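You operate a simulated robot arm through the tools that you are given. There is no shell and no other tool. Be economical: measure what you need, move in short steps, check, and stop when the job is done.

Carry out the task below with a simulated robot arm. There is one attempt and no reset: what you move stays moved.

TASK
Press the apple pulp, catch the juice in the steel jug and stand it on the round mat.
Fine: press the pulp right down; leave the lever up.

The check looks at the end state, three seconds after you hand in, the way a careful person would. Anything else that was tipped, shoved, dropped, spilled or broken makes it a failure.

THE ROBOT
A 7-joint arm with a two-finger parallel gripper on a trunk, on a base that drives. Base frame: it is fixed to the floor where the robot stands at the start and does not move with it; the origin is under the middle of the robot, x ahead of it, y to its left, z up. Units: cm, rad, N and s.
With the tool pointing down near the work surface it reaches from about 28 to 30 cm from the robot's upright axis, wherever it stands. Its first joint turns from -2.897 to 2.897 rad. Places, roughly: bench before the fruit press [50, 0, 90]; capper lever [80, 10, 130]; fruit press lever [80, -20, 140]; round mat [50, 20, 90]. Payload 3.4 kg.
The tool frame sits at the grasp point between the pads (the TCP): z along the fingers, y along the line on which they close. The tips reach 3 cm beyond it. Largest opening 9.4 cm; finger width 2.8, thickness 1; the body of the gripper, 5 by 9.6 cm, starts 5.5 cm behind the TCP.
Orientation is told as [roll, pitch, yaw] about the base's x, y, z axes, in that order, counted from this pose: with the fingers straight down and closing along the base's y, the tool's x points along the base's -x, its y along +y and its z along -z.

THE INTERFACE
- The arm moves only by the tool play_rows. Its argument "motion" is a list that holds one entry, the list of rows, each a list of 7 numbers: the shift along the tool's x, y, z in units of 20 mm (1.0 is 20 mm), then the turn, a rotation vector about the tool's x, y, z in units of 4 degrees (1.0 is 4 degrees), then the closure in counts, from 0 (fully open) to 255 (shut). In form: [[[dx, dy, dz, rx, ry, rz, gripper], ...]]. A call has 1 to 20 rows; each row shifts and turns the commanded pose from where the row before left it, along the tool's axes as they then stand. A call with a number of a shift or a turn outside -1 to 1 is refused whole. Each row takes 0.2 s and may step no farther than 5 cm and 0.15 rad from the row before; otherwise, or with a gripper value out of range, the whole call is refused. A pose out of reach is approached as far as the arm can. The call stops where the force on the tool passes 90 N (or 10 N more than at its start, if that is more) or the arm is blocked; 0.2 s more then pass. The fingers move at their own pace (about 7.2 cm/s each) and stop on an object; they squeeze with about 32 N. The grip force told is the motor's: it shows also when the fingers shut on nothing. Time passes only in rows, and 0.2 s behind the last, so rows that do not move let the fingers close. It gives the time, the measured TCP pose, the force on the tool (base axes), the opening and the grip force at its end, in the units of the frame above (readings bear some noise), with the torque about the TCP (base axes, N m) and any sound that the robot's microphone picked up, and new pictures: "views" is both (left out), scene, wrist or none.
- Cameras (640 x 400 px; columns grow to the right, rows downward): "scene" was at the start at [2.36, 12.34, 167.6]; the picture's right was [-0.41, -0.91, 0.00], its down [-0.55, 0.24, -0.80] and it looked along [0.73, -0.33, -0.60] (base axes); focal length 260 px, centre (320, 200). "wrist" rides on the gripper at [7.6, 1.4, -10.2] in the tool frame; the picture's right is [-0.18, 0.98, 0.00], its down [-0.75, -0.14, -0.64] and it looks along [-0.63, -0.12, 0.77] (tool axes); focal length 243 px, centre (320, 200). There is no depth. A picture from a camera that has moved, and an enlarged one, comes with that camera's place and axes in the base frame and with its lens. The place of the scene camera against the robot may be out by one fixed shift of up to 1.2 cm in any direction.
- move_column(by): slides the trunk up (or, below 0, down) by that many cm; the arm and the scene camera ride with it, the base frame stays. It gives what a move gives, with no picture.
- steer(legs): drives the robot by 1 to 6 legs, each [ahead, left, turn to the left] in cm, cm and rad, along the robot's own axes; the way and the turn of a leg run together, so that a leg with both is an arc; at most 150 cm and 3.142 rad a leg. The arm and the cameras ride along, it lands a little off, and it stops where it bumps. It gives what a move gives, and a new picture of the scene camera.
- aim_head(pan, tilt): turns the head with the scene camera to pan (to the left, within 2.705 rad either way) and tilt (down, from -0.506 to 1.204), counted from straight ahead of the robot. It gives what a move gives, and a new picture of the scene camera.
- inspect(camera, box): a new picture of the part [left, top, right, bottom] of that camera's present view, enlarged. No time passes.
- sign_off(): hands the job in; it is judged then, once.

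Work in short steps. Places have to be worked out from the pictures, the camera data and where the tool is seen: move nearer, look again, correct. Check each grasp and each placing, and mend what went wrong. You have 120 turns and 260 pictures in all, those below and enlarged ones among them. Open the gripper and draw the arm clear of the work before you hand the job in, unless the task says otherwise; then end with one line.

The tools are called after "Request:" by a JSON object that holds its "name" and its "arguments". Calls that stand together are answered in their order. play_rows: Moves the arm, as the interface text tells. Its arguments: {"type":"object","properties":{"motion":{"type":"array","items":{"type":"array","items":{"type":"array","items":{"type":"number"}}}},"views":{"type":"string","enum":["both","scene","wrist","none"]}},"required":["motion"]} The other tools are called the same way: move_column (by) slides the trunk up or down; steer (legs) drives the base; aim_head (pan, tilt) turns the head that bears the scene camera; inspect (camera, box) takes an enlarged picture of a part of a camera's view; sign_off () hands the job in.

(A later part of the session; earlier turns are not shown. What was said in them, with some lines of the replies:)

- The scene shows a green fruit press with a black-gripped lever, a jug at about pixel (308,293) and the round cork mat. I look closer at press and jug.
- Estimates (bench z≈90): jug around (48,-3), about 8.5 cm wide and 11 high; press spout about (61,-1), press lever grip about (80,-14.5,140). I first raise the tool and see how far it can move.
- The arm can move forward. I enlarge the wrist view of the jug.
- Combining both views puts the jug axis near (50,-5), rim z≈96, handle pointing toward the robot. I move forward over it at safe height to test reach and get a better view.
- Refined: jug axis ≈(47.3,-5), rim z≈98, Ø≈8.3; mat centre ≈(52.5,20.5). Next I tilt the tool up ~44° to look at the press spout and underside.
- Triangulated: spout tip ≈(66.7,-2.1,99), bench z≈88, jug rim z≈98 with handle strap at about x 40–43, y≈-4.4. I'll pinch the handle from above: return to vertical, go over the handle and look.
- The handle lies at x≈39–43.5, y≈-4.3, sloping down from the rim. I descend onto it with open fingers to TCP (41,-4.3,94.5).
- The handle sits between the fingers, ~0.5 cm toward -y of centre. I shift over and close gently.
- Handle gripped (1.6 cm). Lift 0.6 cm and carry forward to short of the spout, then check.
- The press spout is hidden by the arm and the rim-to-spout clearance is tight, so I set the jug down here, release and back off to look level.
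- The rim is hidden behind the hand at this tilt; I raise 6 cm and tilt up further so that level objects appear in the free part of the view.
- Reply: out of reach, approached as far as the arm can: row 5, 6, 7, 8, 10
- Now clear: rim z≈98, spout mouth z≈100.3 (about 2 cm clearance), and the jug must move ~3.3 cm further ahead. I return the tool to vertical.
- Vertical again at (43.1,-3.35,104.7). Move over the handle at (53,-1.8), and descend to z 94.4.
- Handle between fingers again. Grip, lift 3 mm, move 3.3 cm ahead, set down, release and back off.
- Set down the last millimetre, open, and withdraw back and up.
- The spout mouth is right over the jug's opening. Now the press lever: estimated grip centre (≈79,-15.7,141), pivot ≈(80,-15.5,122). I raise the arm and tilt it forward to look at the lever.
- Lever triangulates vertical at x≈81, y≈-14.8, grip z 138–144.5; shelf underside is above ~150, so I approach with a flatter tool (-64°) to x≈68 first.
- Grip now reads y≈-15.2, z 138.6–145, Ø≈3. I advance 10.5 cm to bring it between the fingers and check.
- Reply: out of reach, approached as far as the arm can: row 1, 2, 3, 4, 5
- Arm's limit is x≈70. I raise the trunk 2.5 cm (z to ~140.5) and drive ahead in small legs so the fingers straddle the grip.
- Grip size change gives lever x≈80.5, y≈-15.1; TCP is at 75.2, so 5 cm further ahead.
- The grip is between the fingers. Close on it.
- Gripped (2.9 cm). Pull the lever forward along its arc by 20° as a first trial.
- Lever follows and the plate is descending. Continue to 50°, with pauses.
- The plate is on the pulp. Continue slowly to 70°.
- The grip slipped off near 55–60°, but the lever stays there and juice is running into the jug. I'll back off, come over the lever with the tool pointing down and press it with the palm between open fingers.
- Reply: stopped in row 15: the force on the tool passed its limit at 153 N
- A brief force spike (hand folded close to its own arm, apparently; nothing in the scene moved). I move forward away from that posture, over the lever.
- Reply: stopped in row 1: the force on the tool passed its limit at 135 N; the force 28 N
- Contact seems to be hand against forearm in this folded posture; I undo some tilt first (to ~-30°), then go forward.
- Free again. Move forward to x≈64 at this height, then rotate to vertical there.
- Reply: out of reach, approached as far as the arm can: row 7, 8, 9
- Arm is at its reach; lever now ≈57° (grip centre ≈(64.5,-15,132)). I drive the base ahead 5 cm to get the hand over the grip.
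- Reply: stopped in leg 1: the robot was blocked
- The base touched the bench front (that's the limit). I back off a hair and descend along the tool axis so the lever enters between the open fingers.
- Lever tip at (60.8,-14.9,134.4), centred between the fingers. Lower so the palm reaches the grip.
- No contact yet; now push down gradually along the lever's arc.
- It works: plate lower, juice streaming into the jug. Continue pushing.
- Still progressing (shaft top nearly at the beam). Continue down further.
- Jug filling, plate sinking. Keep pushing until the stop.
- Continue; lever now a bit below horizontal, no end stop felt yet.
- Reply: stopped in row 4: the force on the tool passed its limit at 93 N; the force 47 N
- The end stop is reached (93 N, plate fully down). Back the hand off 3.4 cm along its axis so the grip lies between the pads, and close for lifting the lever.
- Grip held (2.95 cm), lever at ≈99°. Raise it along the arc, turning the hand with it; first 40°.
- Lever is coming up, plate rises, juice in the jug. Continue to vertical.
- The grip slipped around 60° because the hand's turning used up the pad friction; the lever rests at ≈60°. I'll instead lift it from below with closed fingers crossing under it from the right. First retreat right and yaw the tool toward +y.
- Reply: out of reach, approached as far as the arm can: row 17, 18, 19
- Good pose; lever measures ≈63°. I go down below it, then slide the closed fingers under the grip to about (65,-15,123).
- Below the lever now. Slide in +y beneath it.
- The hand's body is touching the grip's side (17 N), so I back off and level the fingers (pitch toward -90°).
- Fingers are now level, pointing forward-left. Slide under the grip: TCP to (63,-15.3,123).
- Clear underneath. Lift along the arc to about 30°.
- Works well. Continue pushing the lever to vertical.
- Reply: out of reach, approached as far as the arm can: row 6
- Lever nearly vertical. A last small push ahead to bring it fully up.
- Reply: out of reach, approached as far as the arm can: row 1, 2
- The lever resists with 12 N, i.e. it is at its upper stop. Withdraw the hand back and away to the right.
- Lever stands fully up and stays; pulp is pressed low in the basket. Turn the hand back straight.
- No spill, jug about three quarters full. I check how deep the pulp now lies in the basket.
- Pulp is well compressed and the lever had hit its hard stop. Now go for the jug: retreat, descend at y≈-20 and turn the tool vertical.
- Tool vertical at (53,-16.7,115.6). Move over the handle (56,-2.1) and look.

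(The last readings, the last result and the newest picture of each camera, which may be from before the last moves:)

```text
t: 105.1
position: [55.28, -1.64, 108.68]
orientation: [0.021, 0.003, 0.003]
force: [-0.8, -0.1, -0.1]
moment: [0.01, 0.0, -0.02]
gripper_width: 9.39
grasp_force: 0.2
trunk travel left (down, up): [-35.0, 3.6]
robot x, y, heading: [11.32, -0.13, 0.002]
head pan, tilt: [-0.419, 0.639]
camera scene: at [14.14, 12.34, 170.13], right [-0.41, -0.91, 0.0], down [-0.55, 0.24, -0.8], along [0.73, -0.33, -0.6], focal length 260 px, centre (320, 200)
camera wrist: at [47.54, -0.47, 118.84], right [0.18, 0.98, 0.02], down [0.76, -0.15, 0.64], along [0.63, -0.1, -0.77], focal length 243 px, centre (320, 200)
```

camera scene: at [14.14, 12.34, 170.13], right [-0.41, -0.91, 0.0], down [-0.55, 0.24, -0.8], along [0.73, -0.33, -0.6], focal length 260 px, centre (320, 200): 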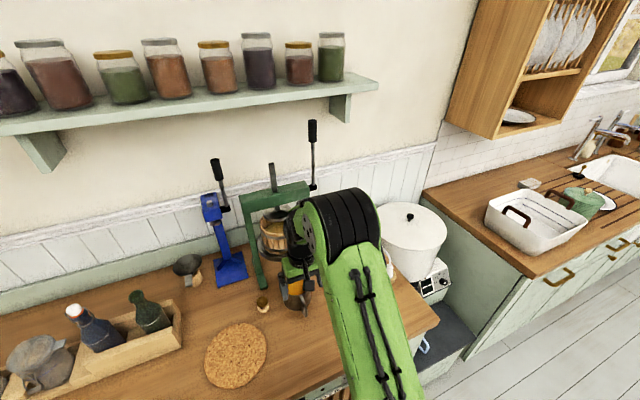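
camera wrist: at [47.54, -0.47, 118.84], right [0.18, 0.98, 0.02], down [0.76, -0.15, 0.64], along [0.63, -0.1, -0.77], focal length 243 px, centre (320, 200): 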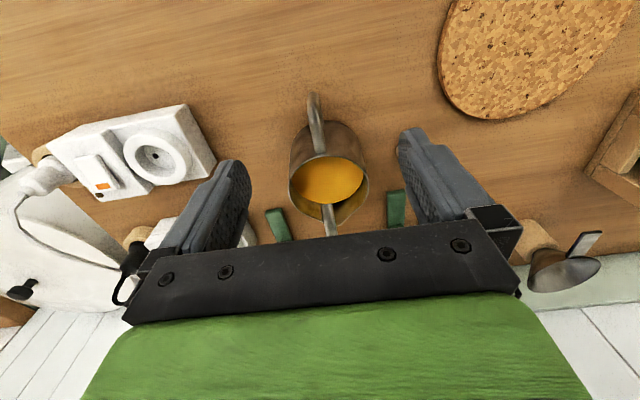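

Handle visible at about y≈-2.4. Correct and descend onto it to z≈94.5.

Request:
{"name": "play_rows", "arguments": {"motion": [[[-0.6, -0.35, 0.9, 0.3, 0, 0, 0], [0, 0, 1, 0, 0, 0, 0], [0, 0, 1, 0, 0, 0, 0], [0, 0, 1, 0, 0, 0, 0], [0, 0, 1, 0, 0, 0, 0], [0, 0, 1, 0, 0, 0, 0], [0, 0, 1, 0, 0, 0, 0], [0, 0, 0.2, 0, 0, 0, 0]]], "views": "wrist"}}

```text
t: 106.9
position: [56.25, -2.58, 94.59]
orientation: [0.0, 0.002, 0.003]
force: [0.7, 0.6, 0.5]
moment: [0.02, 0.01, -0.01]
gripper_width: 9.41
grasp_force: 0.2
trunk travel left (down, up): [-35.0, 3.6]
robot x, y, heading: [11.86, 0.18, 0.003]
head pan, tilt: [-0.419, 0.639]
camera wrist: at [48.55, -1.1, 104.77], right [0.18, 0.98, 0.0], down [0.76, -0.14, 0.64], along [0.63, -0.12, -0.77], focal length 243 px, centre (320, 200)
```

wrist: 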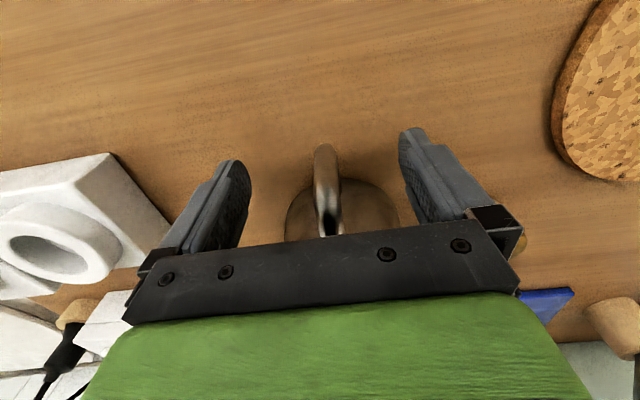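

Shift +0.45 cm in y and close on the handle.

Request:
{"name": "play_rows", "arguments": {"motion": [[[0, 0.22, 0, 0, 0, 0, 0], [0, 0, 0, 0, 0, 0, 255], [0, 0, 0, 0, 0, 0, 255], [0, 0, 0, 0, 0, 0, 255], [0, 0, 0, 0, 0, 0, 255], [0, 0, 0, 0, 0, 0, 255]]], "views": "wrist"}}

```text
t: 108.3
position: [56.31, -2.21, 94.77]
orientation: [0.001, 0.003, 0.004]
force: [-0.5, -0.7, 0.6]
moment: [0.09, 0.02, 0.01]
gripper_width: 1.57
grasp_force: 31.8
trunk travel left (down, up): [-35.0, 3.6]
robot x, y, heading: [11.66, 0.13, 0.001]
head pan, tilt: [-0.419, 0.639]
camera wrist: at [48.58, -0.67, 104.82], right [0.18, 0.98, 0.0], down [0.76, -0.14, 0.64], along [0.63, -0.12, -0.77], focal length 243 px, centre (320, 200)
```

wrist: 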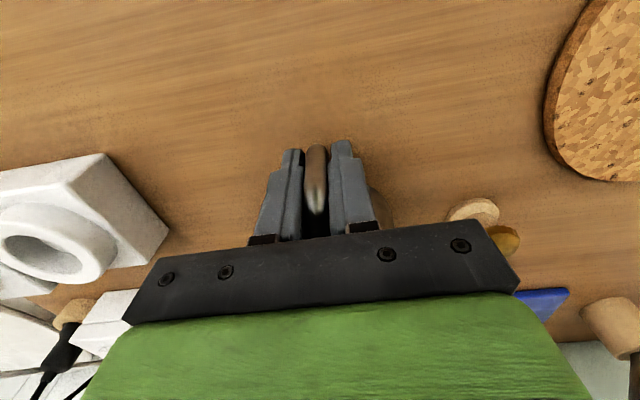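

Gripped. Lift 6 mm, check the load and hold, then ease back out from under the spout.

Request:
{"name": "play_rows", "arguments": {"motion": [[[0, 0, -0.15, 0, 0, 0, 255], [0, 0, -0.15, 0, 0, 0, 255], [0, 0, 0, 0, 0, 0, 255], [0.15, 0, 0, 0, 0, 0, 255], [0.25, 0, 0, 0, 0, 0, 255], [0.3, 0, 0, 0, 0, 0, 255], [0.3, 0, 0, 0, 0, 0, 255], [0.3, 0, 0, 0, 0, 0, 255], [0.3, 0, 0, 0, 0, 0, 255], [0.25, 0, 0, 0, 0, 0, 255], [0.15, 0, 0, 0, 0, 0, 255], [0, 0, 0, 0, 0, 0, 255]]]}}

Request:
{"name": "inspect", "arguments": {"camera": "scene", "box": [200, 220, 340, 330]}}

```text
t: 110.9
position: [52.3, -2.22, 95.21]
orientation: [-0.001, 0.005, 0.004]
force: [-0.3, 0.2, -4.9]
moment: [0.0, 0.36, -0.02]
gripper_width: 1.57
grasp_force: 32.1
trunk travel left (down, up): [-35.0, 3.6]
robot x, y, heading: [11.71, 0.04, 0.001]
head pan, tilt: [-0.419, 0.639]
camera scene: at [14.13, 12.34, 170.13], right [-0.41, -0.91, 0.0], down [-0.55, 0.24, -0.8], along [0.73, -0.33, -0.6], focal length 260 px, centre (320, 200)
camera wrist: at [44.6, -0.71, 105.3], right [0.18, 0.98, 0.0], down [0.76, -0.14, 0.64], along [0.63, -0.12, -0.77], focal length 243 px, centre (320, 200)
```

scene: 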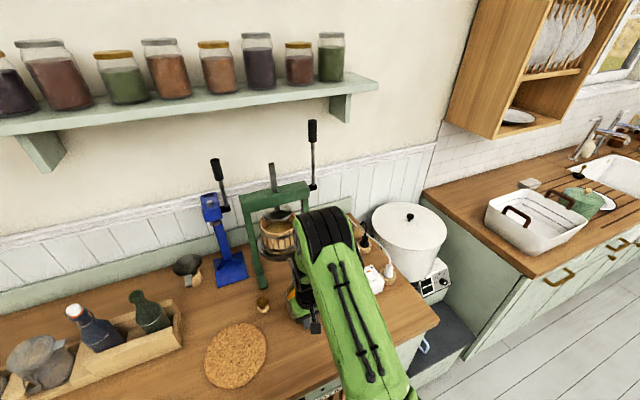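
wrist: 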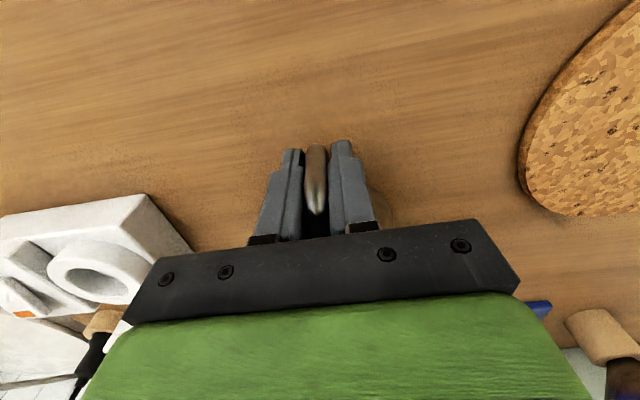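

```text
3.64 times, centred on (270, 275) of scene
camera zoom: at [14.13, 12.34, 170.13], right [-0.41, -0.91, 0.0], down [-0.55, 0.24, -0.8], along [0.73, -0.33, -0.6], focal length 946 px, centre (502, -73)
```

zoom: 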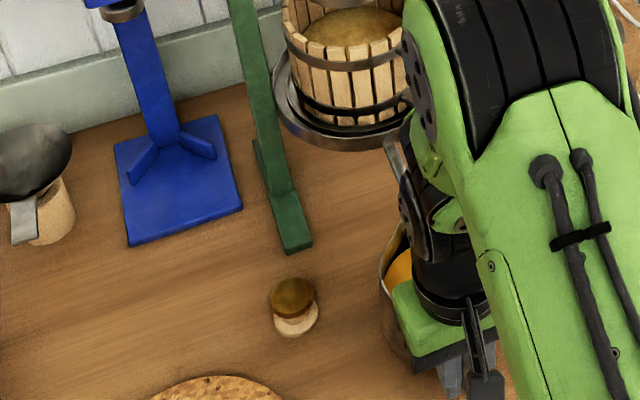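

Holding steadily (4.9 N, level). Raise to ~3 cm clearance, back 4 cm more, then carry toward the mat gently.

Request:
{"name": "play_rows", "arguments": {"motion": [[[0.15, 0, 0, 0, 0, 0, 255], [0.25, 0, -0.1, 0, 0, 0, 255], [0.3, 0, -0.2, 0, 0, 0, 255], [0.3, 0, -0.3, 0, 0, 0, 255], [0.3, 0.05, -0.3, 0, 0, 0, 255], [0.3, 0.15, -0.2, 0, 0, 0, 255], [0.3, 0.25, -0.1, 0, 0, 0, 255], [0.2, 0.35, 0, 0, 0, 0, 255], [0.1, 0.45, 0, 0, 0, 0, 255], [0, 0.5, 0, 0, 0, 0, 255], [0, 0.5, 0, 0, 0, 0, 255], [0, 0.5, 0, 0, 0, 0, 255], [0, 0.5, 0, 0, 0, 0, 255], [0, 0.5, 0, 0, 0, 0, 255], [0, 0.5, 0, 0, 0, 0, 255], [0, 0.45, 0, 0, 0, 0, 255], [0, 0.3, 0, 0, 0, 0, 255], [0, 0.15, 0, 0, 0, 0, 255], [0, 0, 0, 0, 0, 0, 255]]]}}

```text
t: 114.9
position: [47.78, 8.01, 97.62]
orientation: [0.002, 0.002, 0.003]
force: [0.7, -0.3, -4.9]
moment: [0.01, 0.34, 0.01]
gripper_width: 1.56
grasp_force: 32.1
trunk travel left (down, up): [-35.0, 3.6]
robot x, y, heading: [11.56, -0.16, -0.002]
head pan, tilt: [-0.419, 0.639]
camera scene: at [14.12, 12.36, 170.13], right [-0.41, -0.91, 0.0], down [-0.55, 0.24, -0.8], along [0.73, -0.33, -0.6], focal length 260 px, centre (320, 200)
camera wrist: at [40.11, 9.57, 107.68], right [0.18, 0.98, 0.0], down [0.76, -0.14, 0.64], along [0.63, -0.12, -0.77], focal length 243 px, centre (320, 200)
```

scene: 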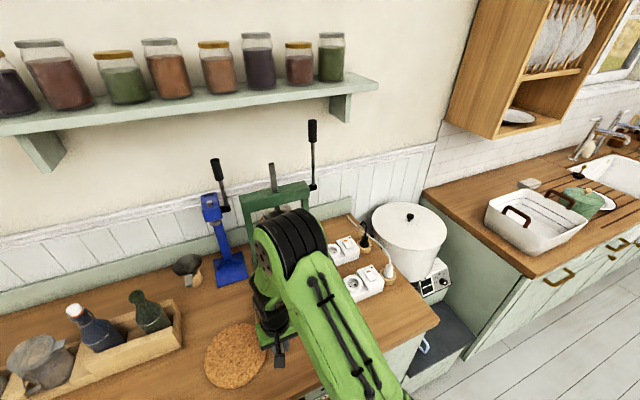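
wrist: 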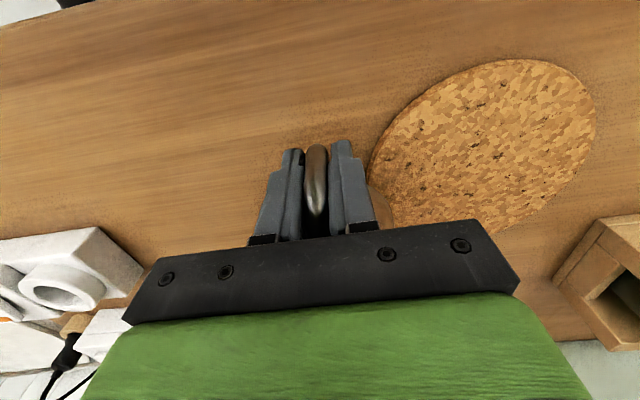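

Mat centre now reads ≈(52.5,21.5); TCP should go to (46.2,21.7). Carry on.

Request:
{"name": "play_rows", "arguments": {"motion": [[[0.05, 0.15, 0, 0, 0, 0, 255], [0.05, 0.3, 0, 0, 0, 0, 255], [0.05, 0.45, 0, 0, 0, 0, 255], [0.05, 0.5, 0, 0, 0, 0, 255], [0.05, 0.5, 0, 0, 0, 0, 255], [0.05, 0.5, 0, 0, 0, 0, 255], [0.05, 0.5, 0, 0, 0, 0, 255], [0.05, 0.5, 0, 0, 0, 0, 255], [0.05, 0.5, 0, 0, 0, 0, 255], [0.05, 0.5, 0, 0, 0, 0, 255], [0.05, 0.5, 0, 0, 0, 0, 255], [0.05, 0.5, 0, 0, 0, 0, 255], [0.05, 0.5, 0, 0, 0, 0, 255], [0.05, 0.4, 0, 0, 0, 0, 255], [0.05, 0.3, 0, 0, 0, 0, 255], [0.05, 0.2, 0, 0, 0, 0, 255], [0, 0.05, 0, 0, 0, 0, 255], [0, 0, 0, 0, 0, 0, 255]]]}}

Request:
{"name": "inspect", "arguments": {"camera": "scene", "box": [160, 280, 340, 400]}}

```text
t: 118.7
position: [46.27, 21.83, 97.44]
orientation: [0.0, 0.002, 0.004]
force: [0.8, -0.3, -5.1]
moment: [0.02, 0.36, -0.01]
gripper_width: 1.58
grasp_force: 31.9
trunk travel left (down, up): [-35.0, 3.6]
robot x, y, heading: [11.87, 0.13, -0.002]
head pan, tilt: [-0.419, 0.639]
camera scene: at [14.11, 12.38, 170.13], right [-0.41, -0.91, 0.0], down [-0.55, 0.24, -0.8], along [0.73, -0.33, -0.6], focal length 260 px, centre (320, 200)
camera wrist: at [38.56, 23.3, 107.64], right [0.18, 0.98, 0.0], down [0.76, -0.14, 0.64], along [0.63, -0.12, -0.77], focal length 243 px, centre (320, 200)
```

scene: 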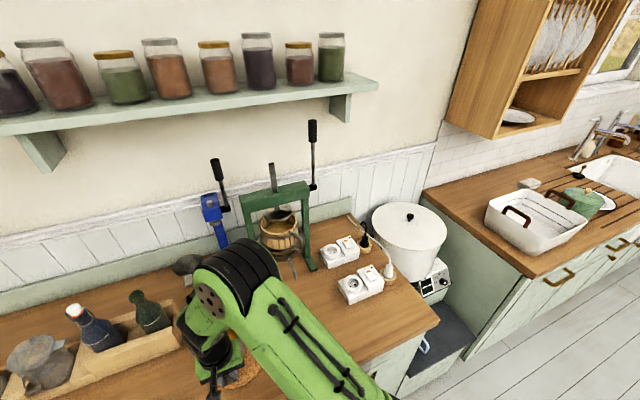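
wrist: 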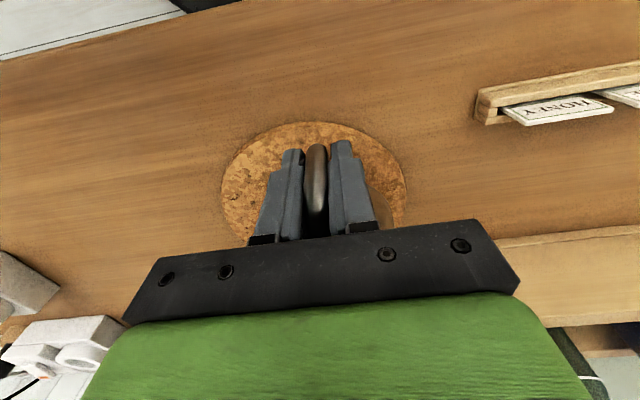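

```text
3.33 times, centred on (250, 340) of scene
camera zoom: at [14.11, 12.38, 170.13], right [-0.41, -0.91, 0.0], down [-0.55, 0.24, -0.8], along [0.73, -0.33, -0.6], focal length 868 px, centre (553, -267)
```

zoom: 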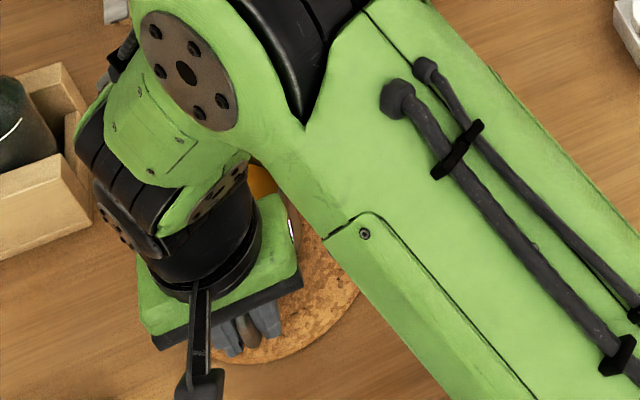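

Jug is above the mat, only ~0.8 cm off its centre; I nudge and lower gently, watching the load.

Request:
{"name": "play_rows", "arguments": {"motion": [[[-0.2, -0.2, 0, 0, 0, 0, 255], [-0.2, -0.2, 0, 0, 0, 0, 255], [0, 0, 0.2, 0, 0, 0, 255], [0, 0, 0.3, 0, 0, 0, 255], [0, 0, 0.2, 0, 0, 0, 255], [0, 0, 0, 0, 0, 0, 255]]], "views": "none"}}

Request:
{"name": "play_rows", "arguments": {"motion": [[[0, 0, 0.12, 0, 0, 0, 255], [0, 0, 0.1, 0, 0, 0, 255], [0, 0, 0, 0, 0, 0, 255]]], "views": "none"}}

```text
t: 120.1
position: [47.12, 21.01, 96.04]
orientation: [0.0, 0.003, 0.005]
force: [0.0, -0.9, -5.9]
moment: [-0.03, 0.38, 0.0]
gripper_width: 1.56
grasp_force: 32.5
trunk travel left (down, up): [-35.0, 3.6]
robot x, y, heading: [11.8, 0.22, 0.0]
head pan, tilt: [-0.419, 0.639]
```

```text
t: 120.9
position: [46.98, 21.11, 95.75]
orientation: [0.0, -0.001, 0.002]
force: [0.0, 0.3, 6.8]
moment: [0.09, -0.93, -0.07]
gripper_width: 1.59
grasp_force: 32.7
trunk travel left (down, up): [-35.0, 3.6]
robot x, y, heading: [12.1, 0.03, -0.0]
head pan, tilt: [-0.419, 0.639]
```

Contact with the mat (force reversed to +6.8 N). Ease up 1 mm, then release.

Request:
{"name": "play_rows", "arguments": {"motion": [[[0, 0, -0.05, 0, 0, 0, 255], [0, 0, 0, 0, 0, 0, 200], [0, 0, 0, 0, 0, 0, 100], [0, 0, 0, 0, 0, 0, 0], [0, 0, 0, 0, 0, 0, 0], [0, 0, 0, 0, 0, 0, 0]]]}}

```text
t: 122.3
position: [47.09, 21.01, 95.75]
orientation: [0.001, 0.001, 0.003]
force: [0.8, 0.2, 0.1]
moment: [0.0, 0.02, -0.02]
gripper_width: 9.39
grasp_force: 0.1
trunk travel left (down, up): [-35.0, 3.6]
robot x, y, heading: [11.51, -0.15, 0.003]
head pan, tilt: [-0.419, 0.639]
camera scene: at [14.06, 12.35, 170.14], right [-0.41, -0.91, 0.0], down [-0.55, 0.24, -0.8], along [0.73, -0.33, -0.6], focal length 260 px, centre (320, 200)
camera wrist: at [39.35, 22.52, 105.91], right [0.18, 0.98, 0.0], down [0.76, -0.14, 0.64], along [0.63, -0.12, -0.77], focal length 243 px, centre (320, 200)
```

scene: 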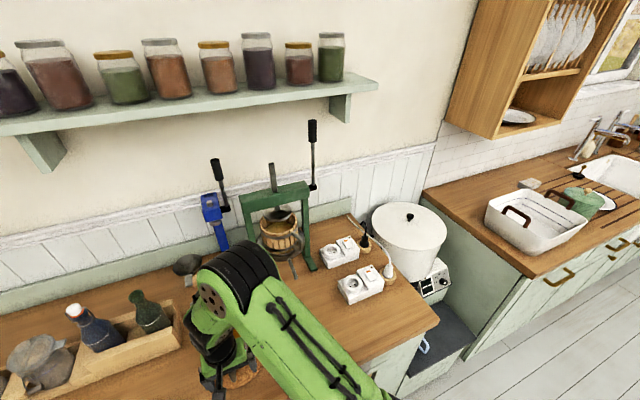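
wrist: 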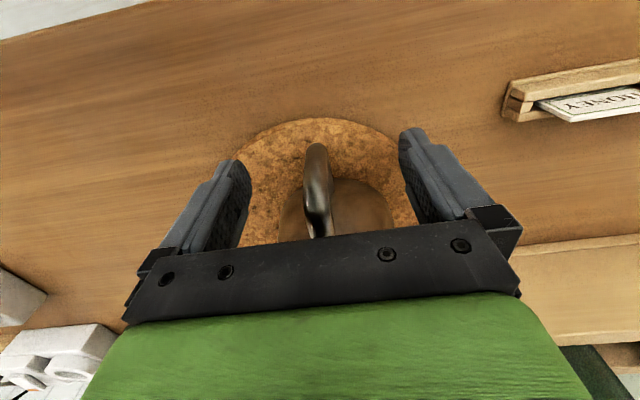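

Released cleanly. Lift straight up, then move back to the right, clear of the work.

Request:
{"name": "play_rows", "arguments": {"motion": [[[0, 0, -0.5, 0, 0, 0, 0], [0, 0, -1, 0, 0, 0, 0], [0, 0, -1, 0, 0, 0, 0], [0, 0, -1, 0, 0, 0, 0], [0, 0, -1, 0, 0, 0, 0], [0, 0, -1, 0, 0, 0, 0], [0, 0, -1, 0, 0, 0, 0], [0.3, -1, 0, 0, 0, 0, 0], [0.3, -1, 0, 0, 0, 0, 0], [0, -1, 0, 0, 0, 0, 0], [0, -1, 0, 0, 0, 0, 0], [0, -1, 0, 0, 0, 0, 0], [0, -1, 0, 0, 0, 0, 0], [0, -1, 0, 0, 0, 0, 0], [0, -1, 0, 0, 0, 0, 0], [0, -1, 0, 0, 0, 0, 0], [0, -1, 0, 0, 0, 0, 0], [0, -1, 0, 0, 0, 0, 0], [0, -1, 0, 0, 0, 0, 0]]]}}

Request:
{"name": "inspect", "arguments": {"camera": "scene", "box": [180, 260, 340, 400]}}

Request:
{"name": "inspect", "arguments": {"camera": "scene", "box": [180, 110, 340, 280]}}

```text
t: 126.3
position: [46.0, -3.13, 108.73]
orientation: [-0.002, 0.002, 0.003]
force: [0.2, -1.1, -0.9]
moment: [0.04, 0.01, 0.03]
gripper_width: 9.39
grasp_force: 0.1
trunk travel left (down, up): [-35.0, 3.6]
robot x, y, heading: [11.71, 0.1, 0.001]
head pan, tilt: [-0.419, 0.639]
camera scene: at [14.06, 12.26, 170.14], right [-0.41, -0.91, 0.0], down [-0.55, 0.24, -0.8], along [0.73, -0.33, -0.6], focal length 260 px, centre (320, 200)
camera wrist: at [38.37, -1.7, 118.94], right [0.18, 0.98, 0.0], down [0.76, -0.14, 0.64], along [0.63, -0.12, -0.77], focal length 243 px, centre (320, 200)
```

scene: 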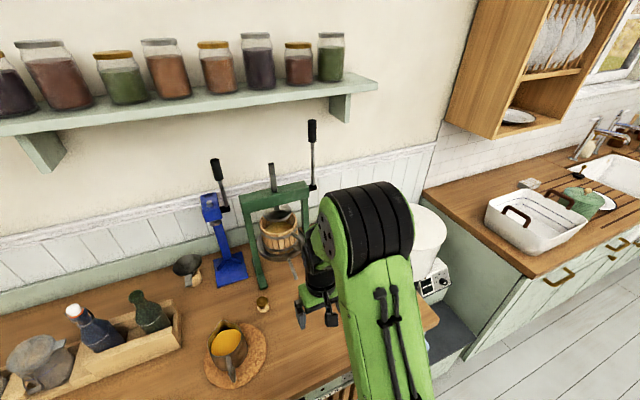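
wrist: 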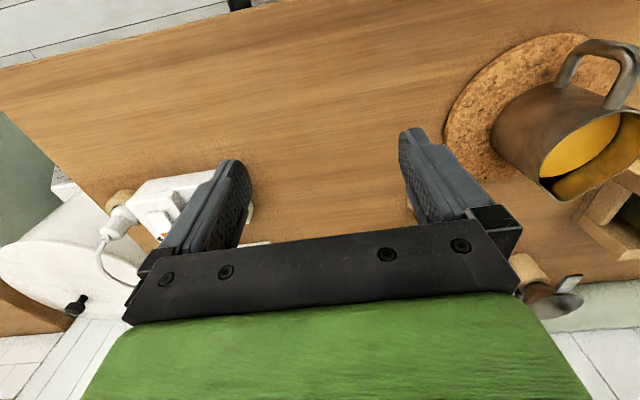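

```text
2.86 times, centred on (260, 330) of scene
camera zoom: at [14.06, 12.26, 170.14], right [-0.41, -0.91, 0.0], down [-0.55, 0.24, -0.8], along [0.73, -0.33, -0.6], focal length 744 px, centre (491, -171)
```

zoom: 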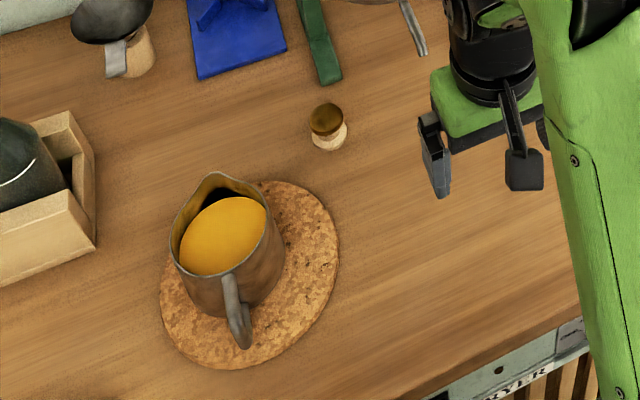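

```text
2.35 times, centred on (260, 195) of scene
camera zoom: at [14.06, 12.26, 170.14], right [-0.41, -0.91, 0.0], down [-0.55, 0.24, -0.8], along [0.73, -0.33, -0.6], focal length 612 px, centre (461, 212)
```

zoom: 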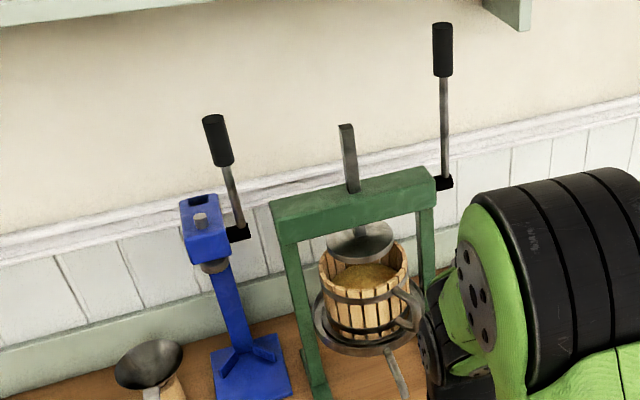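

The jug stands upright on the mat with the juice in it. The press lever is up, nothing was spilled or knocked over, and the gripper is open and clear. Handing in.

Request:
{"name": "sign_off", "arguments": {}}

```text
The job is handed in.
```

I pressed the pulp down until the lever hit its stop and caught the juice in the steel jug. The jug now stands on the round mat, the press lever is back up, and no spills show in the last pictures.
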